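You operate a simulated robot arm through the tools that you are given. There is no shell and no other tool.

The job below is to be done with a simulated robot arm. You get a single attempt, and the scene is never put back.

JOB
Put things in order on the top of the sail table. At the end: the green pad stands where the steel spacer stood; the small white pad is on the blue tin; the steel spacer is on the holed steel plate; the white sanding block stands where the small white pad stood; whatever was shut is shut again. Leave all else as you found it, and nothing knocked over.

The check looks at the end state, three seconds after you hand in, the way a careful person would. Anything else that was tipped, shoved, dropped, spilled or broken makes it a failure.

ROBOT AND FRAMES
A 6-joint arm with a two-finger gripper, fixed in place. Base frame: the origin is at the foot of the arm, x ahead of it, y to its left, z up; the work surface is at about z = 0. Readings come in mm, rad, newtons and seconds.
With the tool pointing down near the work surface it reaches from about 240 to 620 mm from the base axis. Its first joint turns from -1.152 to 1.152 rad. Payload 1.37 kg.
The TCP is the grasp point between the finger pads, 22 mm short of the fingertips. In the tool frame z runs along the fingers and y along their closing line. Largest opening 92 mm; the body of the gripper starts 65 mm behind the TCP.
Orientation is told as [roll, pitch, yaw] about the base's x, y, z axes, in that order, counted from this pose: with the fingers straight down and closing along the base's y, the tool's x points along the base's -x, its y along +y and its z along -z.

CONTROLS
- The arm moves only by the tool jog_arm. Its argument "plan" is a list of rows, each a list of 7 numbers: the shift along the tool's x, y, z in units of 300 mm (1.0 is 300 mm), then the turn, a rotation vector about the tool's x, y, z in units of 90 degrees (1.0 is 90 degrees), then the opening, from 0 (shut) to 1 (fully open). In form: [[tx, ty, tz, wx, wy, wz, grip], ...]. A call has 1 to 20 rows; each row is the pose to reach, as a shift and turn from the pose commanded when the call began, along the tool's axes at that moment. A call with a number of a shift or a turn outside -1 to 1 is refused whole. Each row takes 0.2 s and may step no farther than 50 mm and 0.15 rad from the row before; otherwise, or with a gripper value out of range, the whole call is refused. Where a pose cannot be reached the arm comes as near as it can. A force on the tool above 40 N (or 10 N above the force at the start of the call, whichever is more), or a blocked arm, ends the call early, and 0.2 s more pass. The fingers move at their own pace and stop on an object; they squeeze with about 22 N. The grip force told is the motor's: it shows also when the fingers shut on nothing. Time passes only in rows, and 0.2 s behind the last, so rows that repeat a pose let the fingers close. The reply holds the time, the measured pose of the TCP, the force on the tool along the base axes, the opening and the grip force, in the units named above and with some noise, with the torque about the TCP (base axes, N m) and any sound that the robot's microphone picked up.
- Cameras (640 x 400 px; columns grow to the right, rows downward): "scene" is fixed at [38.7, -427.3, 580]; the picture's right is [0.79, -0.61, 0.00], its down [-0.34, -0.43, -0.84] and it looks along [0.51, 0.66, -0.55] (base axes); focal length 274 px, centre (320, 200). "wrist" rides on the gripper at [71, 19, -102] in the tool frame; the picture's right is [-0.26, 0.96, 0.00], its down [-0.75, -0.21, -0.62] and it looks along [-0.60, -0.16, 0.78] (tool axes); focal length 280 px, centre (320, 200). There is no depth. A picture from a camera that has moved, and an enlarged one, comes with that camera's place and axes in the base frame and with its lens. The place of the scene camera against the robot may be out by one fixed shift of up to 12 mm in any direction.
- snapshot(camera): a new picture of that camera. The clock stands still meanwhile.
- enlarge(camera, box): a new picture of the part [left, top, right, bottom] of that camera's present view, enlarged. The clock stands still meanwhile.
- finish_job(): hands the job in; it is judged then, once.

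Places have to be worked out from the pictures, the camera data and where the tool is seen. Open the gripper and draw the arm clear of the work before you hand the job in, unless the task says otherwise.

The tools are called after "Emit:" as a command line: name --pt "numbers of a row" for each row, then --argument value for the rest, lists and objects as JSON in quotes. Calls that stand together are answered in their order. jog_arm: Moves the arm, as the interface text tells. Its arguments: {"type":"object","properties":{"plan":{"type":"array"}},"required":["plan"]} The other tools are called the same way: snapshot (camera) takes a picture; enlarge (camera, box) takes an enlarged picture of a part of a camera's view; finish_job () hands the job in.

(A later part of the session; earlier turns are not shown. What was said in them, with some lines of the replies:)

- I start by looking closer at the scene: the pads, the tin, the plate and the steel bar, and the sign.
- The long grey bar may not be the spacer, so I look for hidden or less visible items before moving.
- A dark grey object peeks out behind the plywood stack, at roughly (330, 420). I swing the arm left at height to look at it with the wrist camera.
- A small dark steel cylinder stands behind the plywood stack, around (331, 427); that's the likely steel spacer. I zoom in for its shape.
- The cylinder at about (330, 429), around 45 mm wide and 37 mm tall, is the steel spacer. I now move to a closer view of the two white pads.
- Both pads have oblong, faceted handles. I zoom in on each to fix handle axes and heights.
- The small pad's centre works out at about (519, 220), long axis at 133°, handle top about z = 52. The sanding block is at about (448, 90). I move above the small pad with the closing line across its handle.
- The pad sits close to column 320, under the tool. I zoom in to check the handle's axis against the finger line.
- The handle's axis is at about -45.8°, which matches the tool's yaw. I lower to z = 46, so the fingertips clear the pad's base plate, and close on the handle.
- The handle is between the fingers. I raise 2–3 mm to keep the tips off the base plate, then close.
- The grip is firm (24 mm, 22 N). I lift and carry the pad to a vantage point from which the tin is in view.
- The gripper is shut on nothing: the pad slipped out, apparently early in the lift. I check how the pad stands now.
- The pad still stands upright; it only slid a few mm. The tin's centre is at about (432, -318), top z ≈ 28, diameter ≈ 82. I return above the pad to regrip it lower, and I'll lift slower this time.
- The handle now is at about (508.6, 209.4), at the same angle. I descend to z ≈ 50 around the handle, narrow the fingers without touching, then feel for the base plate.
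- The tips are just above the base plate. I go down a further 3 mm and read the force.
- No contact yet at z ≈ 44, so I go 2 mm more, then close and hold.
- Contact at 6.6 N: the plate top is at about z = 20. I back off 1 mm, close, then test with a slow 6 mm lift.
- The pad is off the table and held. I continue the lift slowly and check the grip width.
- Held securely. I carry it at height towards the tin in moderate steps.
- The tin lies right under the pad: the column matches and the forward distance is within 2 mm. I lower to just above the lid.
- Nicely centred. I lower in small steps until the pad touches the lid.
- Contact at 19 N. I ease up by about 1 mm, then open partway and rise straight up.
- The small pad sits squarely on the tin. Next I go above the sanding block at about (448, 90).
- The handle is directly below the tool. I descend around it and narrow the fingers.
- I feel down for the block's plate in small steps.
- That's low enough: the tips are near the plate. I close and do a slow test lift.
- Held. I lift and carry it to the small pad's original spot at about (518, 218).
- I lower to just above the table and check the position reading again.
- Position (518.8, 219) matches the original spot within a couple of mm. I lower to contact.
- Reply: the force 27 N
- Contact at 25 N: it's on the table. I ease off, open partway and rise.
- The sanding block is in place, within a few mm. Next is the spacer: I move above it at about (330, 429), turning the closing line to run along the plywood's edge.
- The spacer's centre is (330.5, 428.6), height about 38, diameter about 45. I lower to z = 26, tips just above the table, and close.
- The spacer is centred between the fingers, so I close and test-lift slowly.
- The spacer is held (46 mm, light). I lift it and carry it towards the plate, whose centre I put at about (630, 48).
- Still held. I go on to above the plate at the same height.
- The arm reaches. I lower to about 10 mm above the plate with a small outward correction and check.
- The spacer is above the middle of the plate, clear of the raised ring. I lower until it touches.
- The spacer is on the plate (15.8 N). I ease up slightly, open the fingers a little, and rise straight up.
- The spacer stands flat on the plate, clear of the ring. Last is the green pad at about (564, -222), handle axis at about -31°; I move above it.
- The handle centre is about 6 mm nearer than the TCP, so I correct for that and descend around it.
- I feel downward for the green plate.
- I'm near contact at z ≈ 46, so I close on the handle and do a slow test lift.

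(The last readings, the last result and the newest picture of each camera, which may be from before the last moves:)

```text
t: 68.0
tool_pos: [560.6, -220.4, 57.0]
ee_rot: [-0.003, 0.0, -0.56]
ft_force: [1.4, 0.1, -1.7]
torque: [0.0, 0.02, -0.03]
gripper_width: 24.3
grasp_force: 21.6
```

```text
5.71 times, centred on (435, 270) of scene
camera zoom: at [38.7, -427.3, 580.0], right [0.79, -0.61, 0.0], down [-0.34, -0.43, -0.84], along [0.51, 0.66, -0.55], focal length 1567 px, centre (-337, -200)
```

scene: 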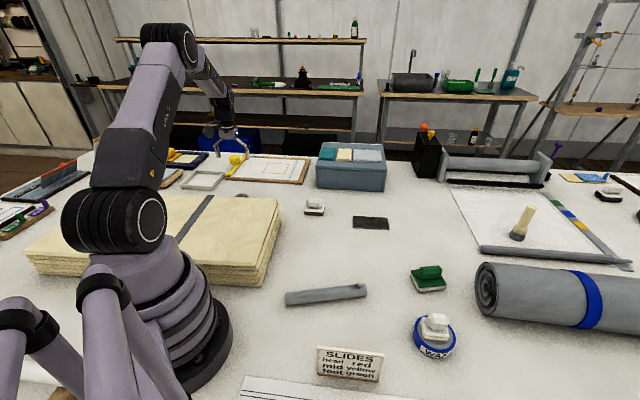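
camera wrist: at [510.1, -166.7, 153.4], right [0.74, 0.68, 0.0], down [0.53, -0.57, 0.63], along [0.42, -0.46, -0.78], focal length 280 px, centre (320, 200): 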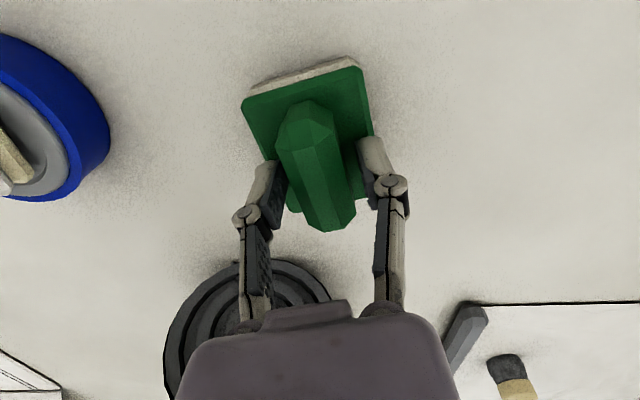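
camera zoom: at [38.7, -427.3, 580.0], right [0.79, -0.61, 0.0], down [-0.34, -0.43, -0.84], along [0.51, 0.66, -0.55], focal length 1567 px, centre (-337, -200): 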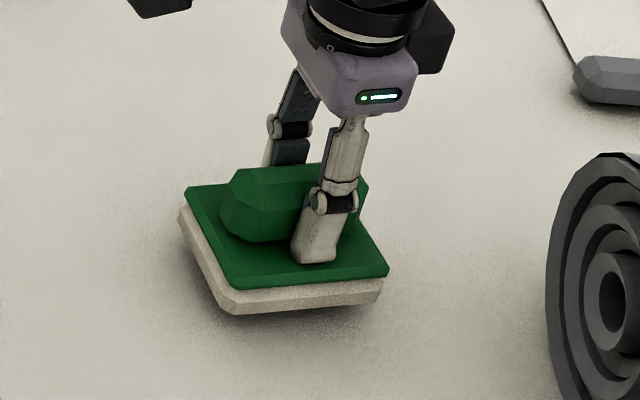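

Held. I lift it high enough to clear the plywood (86 mm) and carry it across in stages.

Emit:
jog_arm --pt "0 0 -0.04 0 0 0 0" --pt "0 0 -0.12 0 0 0 0" --pt "0 0 -0.22 0 0 0 0" --pt "0 0 -0.32 0 0 0 0" --pt "0 0 -0.41 0 0 0 0" --pt "0.03 0.024 -0.443 0 0 0 0" --pt "0.09 0.071 -0.443 0 0 0 0" --pt "0.17 0.135 -0.443 0 0 0 0" --pt "0.25 0.198 -0.443 0 0 0 0" --pt "0.33 0.262 -0.443 0 0 0 0" --pt "0.41 0.325 -0.443 0 0 0 0" --pt "0.49 0.389 -0.443 0 0 0 0" --pt "0.55 0.436 -0.443 0 0 0 0" --pt "0.585 0.464 -0.443 0 0 0 0" --pt "0.599 0.475 -0.443 0 0 0 0"

Emit:
jog_arm --pt "0.03 0.024 0 0 0 0 0" --pt "0.09 0.071 0 0 0 0 0" --pt "0.17 0.135 0 0 0 0 0" --pt "0.25 0.198 0 0 0 0 0" --pt "0.33 0.262 0 0 0 0 0" --pt "0.41 0.325 0 0 0 0 0" --pt "0.49 0.389 0 0 0 0 0" --pt "0.55 0.436 0 0 0 0 0" --pt "0.585 0.464 0 0 0 0 0" --pt "0.599 0.475 0 0 0 0 0"

Emit:
snapshot --camera "wrist"

```text
t: 71.2
tool_pos: [482.6, -2.3, 190.1]
ee_rot: [-0.001, -0.001, -0.559]
ft_force: [-0.1, 0.1, 0.3]
torque: [0.01, 0.01, -0.04]
gripper_width: 24.1
grasp_force: 22.5
```

```text
t: 73.4
tool_pos: [407.2, 214.4, 188.0]
ee_rot: [-0.003, 0.0, -0.559]
ft_force: [0.3, 0.4, -1.4]
torque: [-0.02, 0.03, -0.01]
gripper_width: 24.1
grasp_force: 22.1
```

```text
taken
camera wrist: at [357.9, 266.3, 289.2], right [0.74, 0.68, 0.0], down [0.53, -0.57, 0.63], along [0.42, -0.46, -0.78], focal length 280 px, centre (320, 200)
```

wrist: 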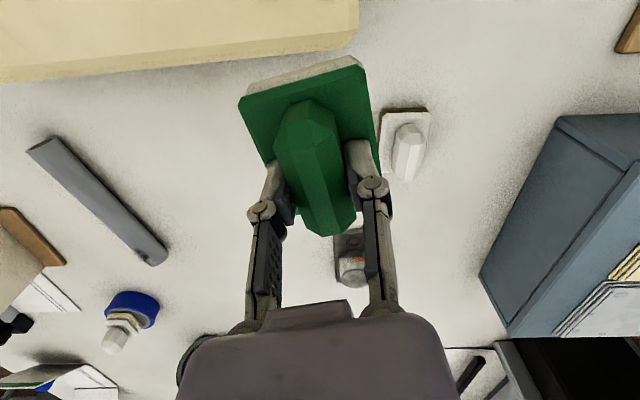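

Still held. I make the last stretch to above the spacer's old spot, turning slightly to lie parallel with the plywood.

Emit:
jog_arm --pt "0.03 0.024 0 0 0 0.01 0" --pt "0.09 0.071 0 0 0 0.02 0" --pt "0.17 0.135 0 0 0 0.04 0" --pt "0.25 0.198 0 0 0 0.06 0" --pt "0.33 0.261 0 0 0 0.08 0" --pt "0.41 0.325 0 0 0 0.095 0" --pt "0.49 0.388 0 0 0 0.11 0" --pt "0.55 0.436 0 0 0 0.118 0" --pt "0.585 0.463 0 0 0 0.121 0" --pt "0.597 0.473 0 0 0 0.121 0" --pt "0.597 0.473 0 0 0 0.121 0"

Emit:
jog_arm --pt "0 0 0 0 0 0 0"

Emit:
snapshot --camera "wrist"

Emit:
snapshot --camera "scene"

```text
t: 75.8
tool_pos: [330.4, 426.8, 187.9]
ee_rot: [-0.001, -0.001, -0.751]
ft_force: [0.2, 0.2, -0.8]
torque: [0.0, 0.04, 0.02]
gripper_width: 24.1
grasp_force: 22.6
```

```text
t: 76.2
tool_pos: [330.1, 428.9, 188.1]
ee_rot: [-0.001, -0.001, -0.749]
ft_force: [-0.1, -0.6, -1.2]
torque: [-0.02, 0.02, -0.02]
gripper_width: 24.0
grasp_force: 21.9
```

```text
taken
camera wrist: at [292.8, 488.5, 289.3], right [0.85, 0.53, 0.0], down [0.41, -0.66, 0.63], along [0.33, -0.53, -0.78], focal length 280 px, centre (320, 200)
```

wrist: 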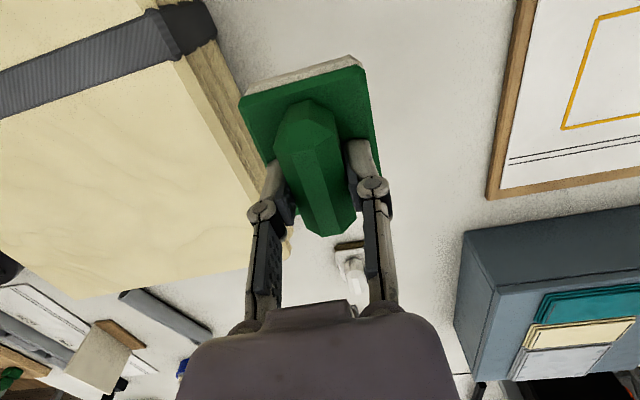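

```text
taken
```

scene: 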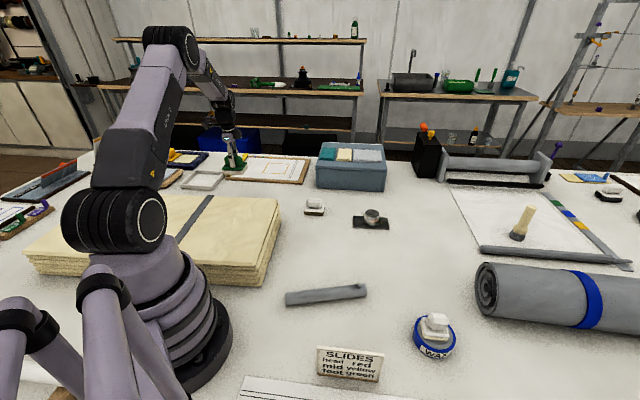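

There's ample clearance: the plywood's foot is about 90 mm from the pad centre. I descend to just above the table.

Emit:
jog_arm --pt "0 0 0.04 0 0 0 0" --pt "0 0 0.12 0 0 0 0" --pt "0 0 0.22 0 0 0 0" --pt "0 0 0.32 0 0 0 0" --pt "0 0 0.4 0 0 0 0" --pt "0 0 0.44 0 0 0 0" --pt "0 0 0.453 0 0 0 0" --pt "0 0 0.453 0 0 0 0"

Emit:
snapshot --camera "wrist"

```text
t: 78.0
tool_pos: [332.1, 427.8, 53.2]
ee_rot: [-0.002, -0.001, -0.75]
ft_force: [1.0, 0.4, -0.6]
torque: [0.0, -0.02, 0.01]
gripper_width: 24.1
grasp_force: 21.7
```

```text
taken
camera wrist: at [293.4, 487.9, 153.8], right [0.85, 0.53, 0.0], down [0.41, -0.66, 0.63], along [0.33, -0.53, -0.78], focal length 280 px, centre (320, 200)
```

wrist: 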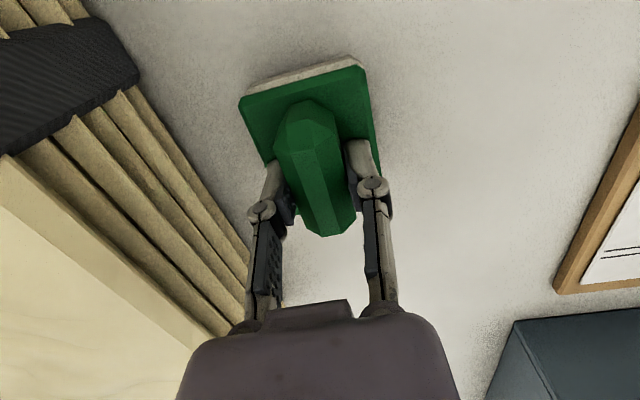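

All clear. I lower to contact.

Emit:
jog_arm --pt "0 0 0.01 0 0 0 0" --pt "0 0 0.018 0 0 0 0" --pt "0 0 0.022 0 0 0 0" --pt "0 0 0.022 0 0 0 0"

```text
t: 79.0
tool_pos: [331.5, 427.2, 47.4]
ee_rot: [0.002, 0.0, -0.751]
ft_force: [-5.3, -6.9, 23.7]
torque: [-0.22, 0.12, 0.02]
gripper_width: 24.4
grasp_force: 21.9
```

The pad is on the table (24 N). I ease off, open only partway (plywood side), and rise.

Emit:
jog_arm --pt "0 0 -0.004 0 0 0 0" --pt "0 0 -0.005 0 0 0 0.3" --pt "0 0 -0.005 0 0 0 0.42" --pt "0 0 -0.005 0 0 0 0.5" --pt "0 0 -0.005 0 0 0 0.5" --pt "0 0 -0.05 0 0 0 0.5" --pt "0 0 -0.15 0 0 0 0.5" --pt "0 0 -0.3 0 0 0 0.6" --pt "0 0 -0.45 0 0 0 0.8"

Emit:
snapshot --camera "wrist"

Emit:
snapshot --camera "scene"

```text
t: 81.0
tool_pos: [331.8, 427.1, 182.5]
ee_rot: [-0.001, -0.002, -0.749]
ft_force: [0.4, -0.1, 0.1]
torque: [-0.03, -0.04, 0.01]
gripper_width: 73.7
grasp_force: 0.1
```

```text
taken
camera wrist: at [293.6, 489.0, 282.1], right [0.85, 0.53, 0.0], down [0.41, -0.66, 0.63], along [0.33, -0.53, -0.78], focal length 280 px, centre (320, 200)
```

wrist: 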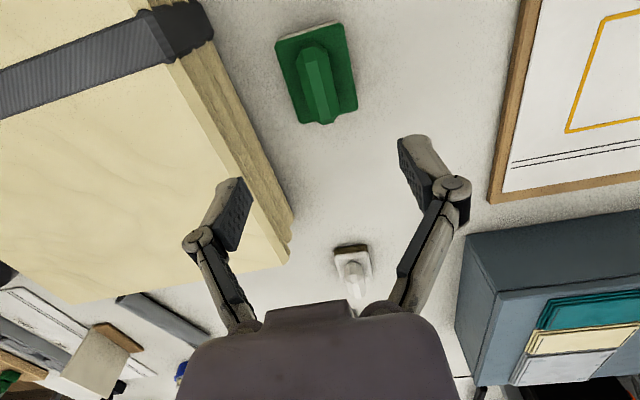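

```text
taken
```

scene: 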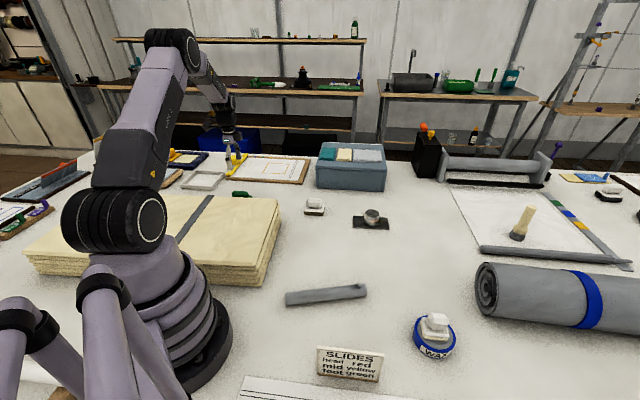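

The green pad stands where the spacer stood. I draw clear and pass above the sanding block to verify its position against the small pad's original place.

Emit:
jog_arm --pt "-0.13 -0.012 -0.03 0 0 0.005 1" --pt "-0.265 -0.025 -0.03 0 0 0.01 1" --pt "-0.398 -0.038 -0.03 0 0 0.015 1" --pt "-0.53 -0.05 -0.03 0 0 0.02 1" --pt "-0.663 -0.063 -0.02 0 0 0.025 1" --pt "-0.796 -0.075 0.0 0 0 0.03 1" --pt "-0.928 -0.088 0.04 0 0 0.033 1" --pt "-0.928 -0.088 0.04 0 0 0.033 1"

Emit:
enlarge --camera "wrist" --box '[264, 20, 384, 140]'

Emit:
enlarge --camera "scene" --box '[210, 175, 290, 225]'

Emit:
enlarge --camera "scene" --box '[270, 180, 470, 305]'

```text
t: 82.8
tool_pos: [517.1, 216.2, 170.6]
ee_rot: [0.0, -0.001, -0.803]
ft_force: [0.3, 0.2, -0.8]
torque: [-0.01, 0.01, -0.04]
gripper_width: 92.0
grasp_force: 0.1
```

```text
3.33 times, centred on (324, 80) of wrist
camera zoom: at [480.8, 279.8, 271.6], right [0.88, 0.48, 0.0], down [0.38, -0.68, 0.63], along [0.3, -0.55, -0.78], focal length 935 px, centre (307, 600)
```

zoom: 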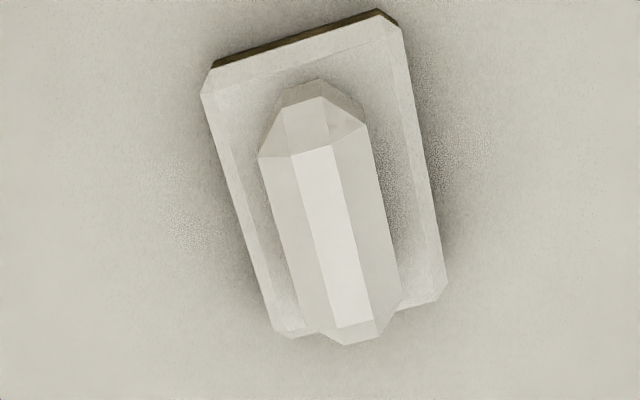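

```text
8.00 times, centred on (250, 200) of scene
camera zoom: at [38.6, -427.3, 580.0], right [0.79, -0.61, 0.0], down [-0.34, -0.43, -0.84], along [0.51, 0.66, -0.55], focal length 2194 px, centre (880, 200)
```

zoom: 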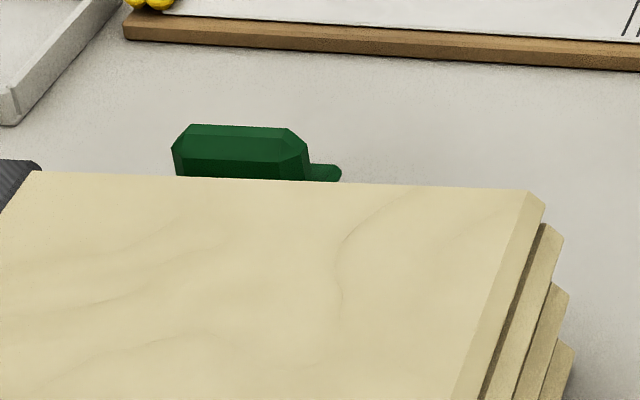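

```text
3.20 times, centred on (370, 242) of scene
camera zoom: at [38.6, -427.3, 580.0], right [0.79, -0.61, 0.0], down [-0.34, -0.43, -0.84], along [0.51, 0.66, -0.55], focal length 878 px, centre (160, 64)
```

zoom: 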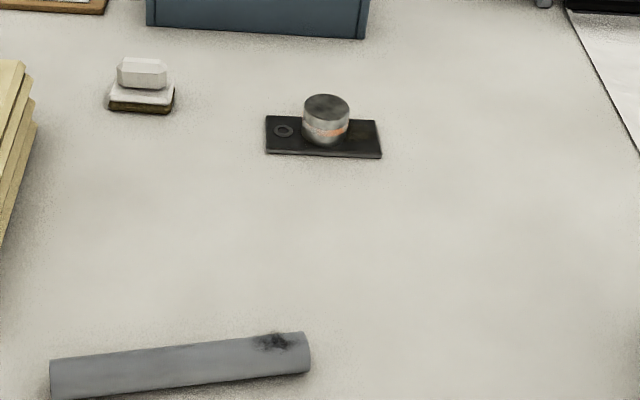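

All four are in place: the block is about 5 mm from the small pad's old centre, the green pad is upright at the spacer's spot, the spacer is on the plate, and the pad is on the tin. I withdraw to the start pose and take a final look.

Emit:
jog_arm --pt "0 0 -0.1 0 0 0 1" --pt "-0.028 -0.105 -0.18 0 0 0 1" --pt "-0.056 -0.21 -0.25 0 0 0 1" --pt "-0.084 -0.315 -0.32 0 0 0 1" --pt "-0.112 -0.42 -0.38 0 0 0 1" --pt "-0.14 -0.525 -0.43 0 0 0 1" --pt "-0.168 -0.63 -0.47 0 0 0 1" --pt "-0.197 -0.736 -0.47 0 0 0 1" --pt "-0.225 -0.842 -0.47 0 0 0 1"

Emit:
snapshot --camera "scene"

Emit:
snapshot --camera "wrist"

```text
t: 84.8
tool_pos: [379.3, -5.9, 311.1]
ee_rot: [-0.001, -0.001, -0.803]
ft_force: [-0.2, 0.3, -0.9]
torque: [-0.02, 0.02, 0.0]
gripper_width: 92.1
grasp_force: 0.2
```

```text
taken
```

scene: 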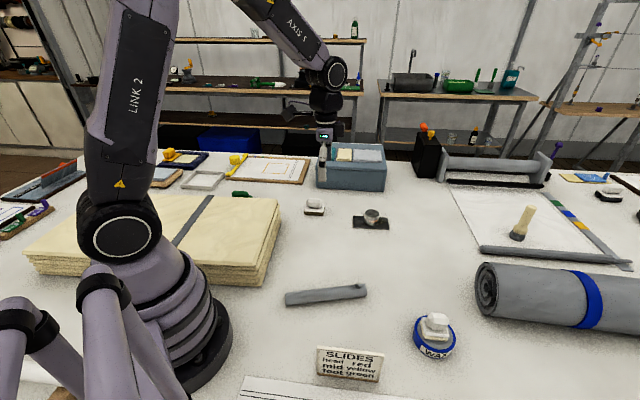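

```text
taken
camera wrist: at [345.9, 57.3, 411.7], right [0.88, 0.48, 0.0], down [0.38, -0.68, 0.63], along [0.3, -0.55, -0.78], focal length 280 px, centre (320, 200)
```

wrist: 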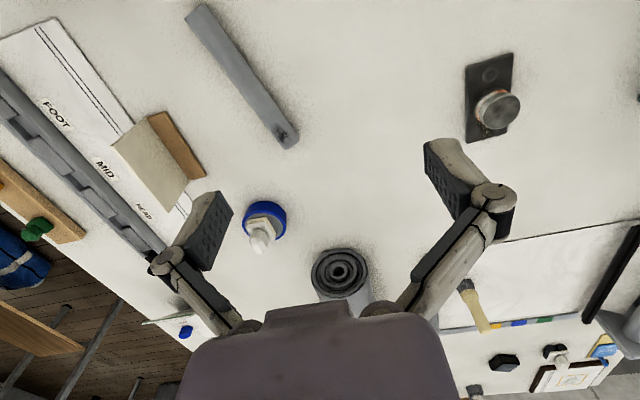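

The final pictures show each item in its goal place and nothing else disturbed. The gripper is open and the arm is clear, so I hand in.

Emit:
finish_job

```text
The job is handed in.
```

The job is handed in, and in the last pictures everything is where you asked and standing upright:

- **Green pad:** it stands where the steel spacer stood, behind the plywood stack.
- **Small white pad:** it sits centred on the blue tin. On the first lift it slipped out of the grip and slid about a centimetre, but it stayed upright. I gripped it lower and the second lift held.
- **Steel spacer:** it stands flat near the middle of the holed steel plate, clear of the raised ring around the hole.
- **White sanding block:** it stands where the small white pad stood, about 5 mm off by my measurement. I left that rather than risk another grip.

I didn't need to open anything, so there was nothing to shut again. I saw no sign that anything else was moved or knocked. The gripper is open and the arm is back near its starting position, clear of the table.
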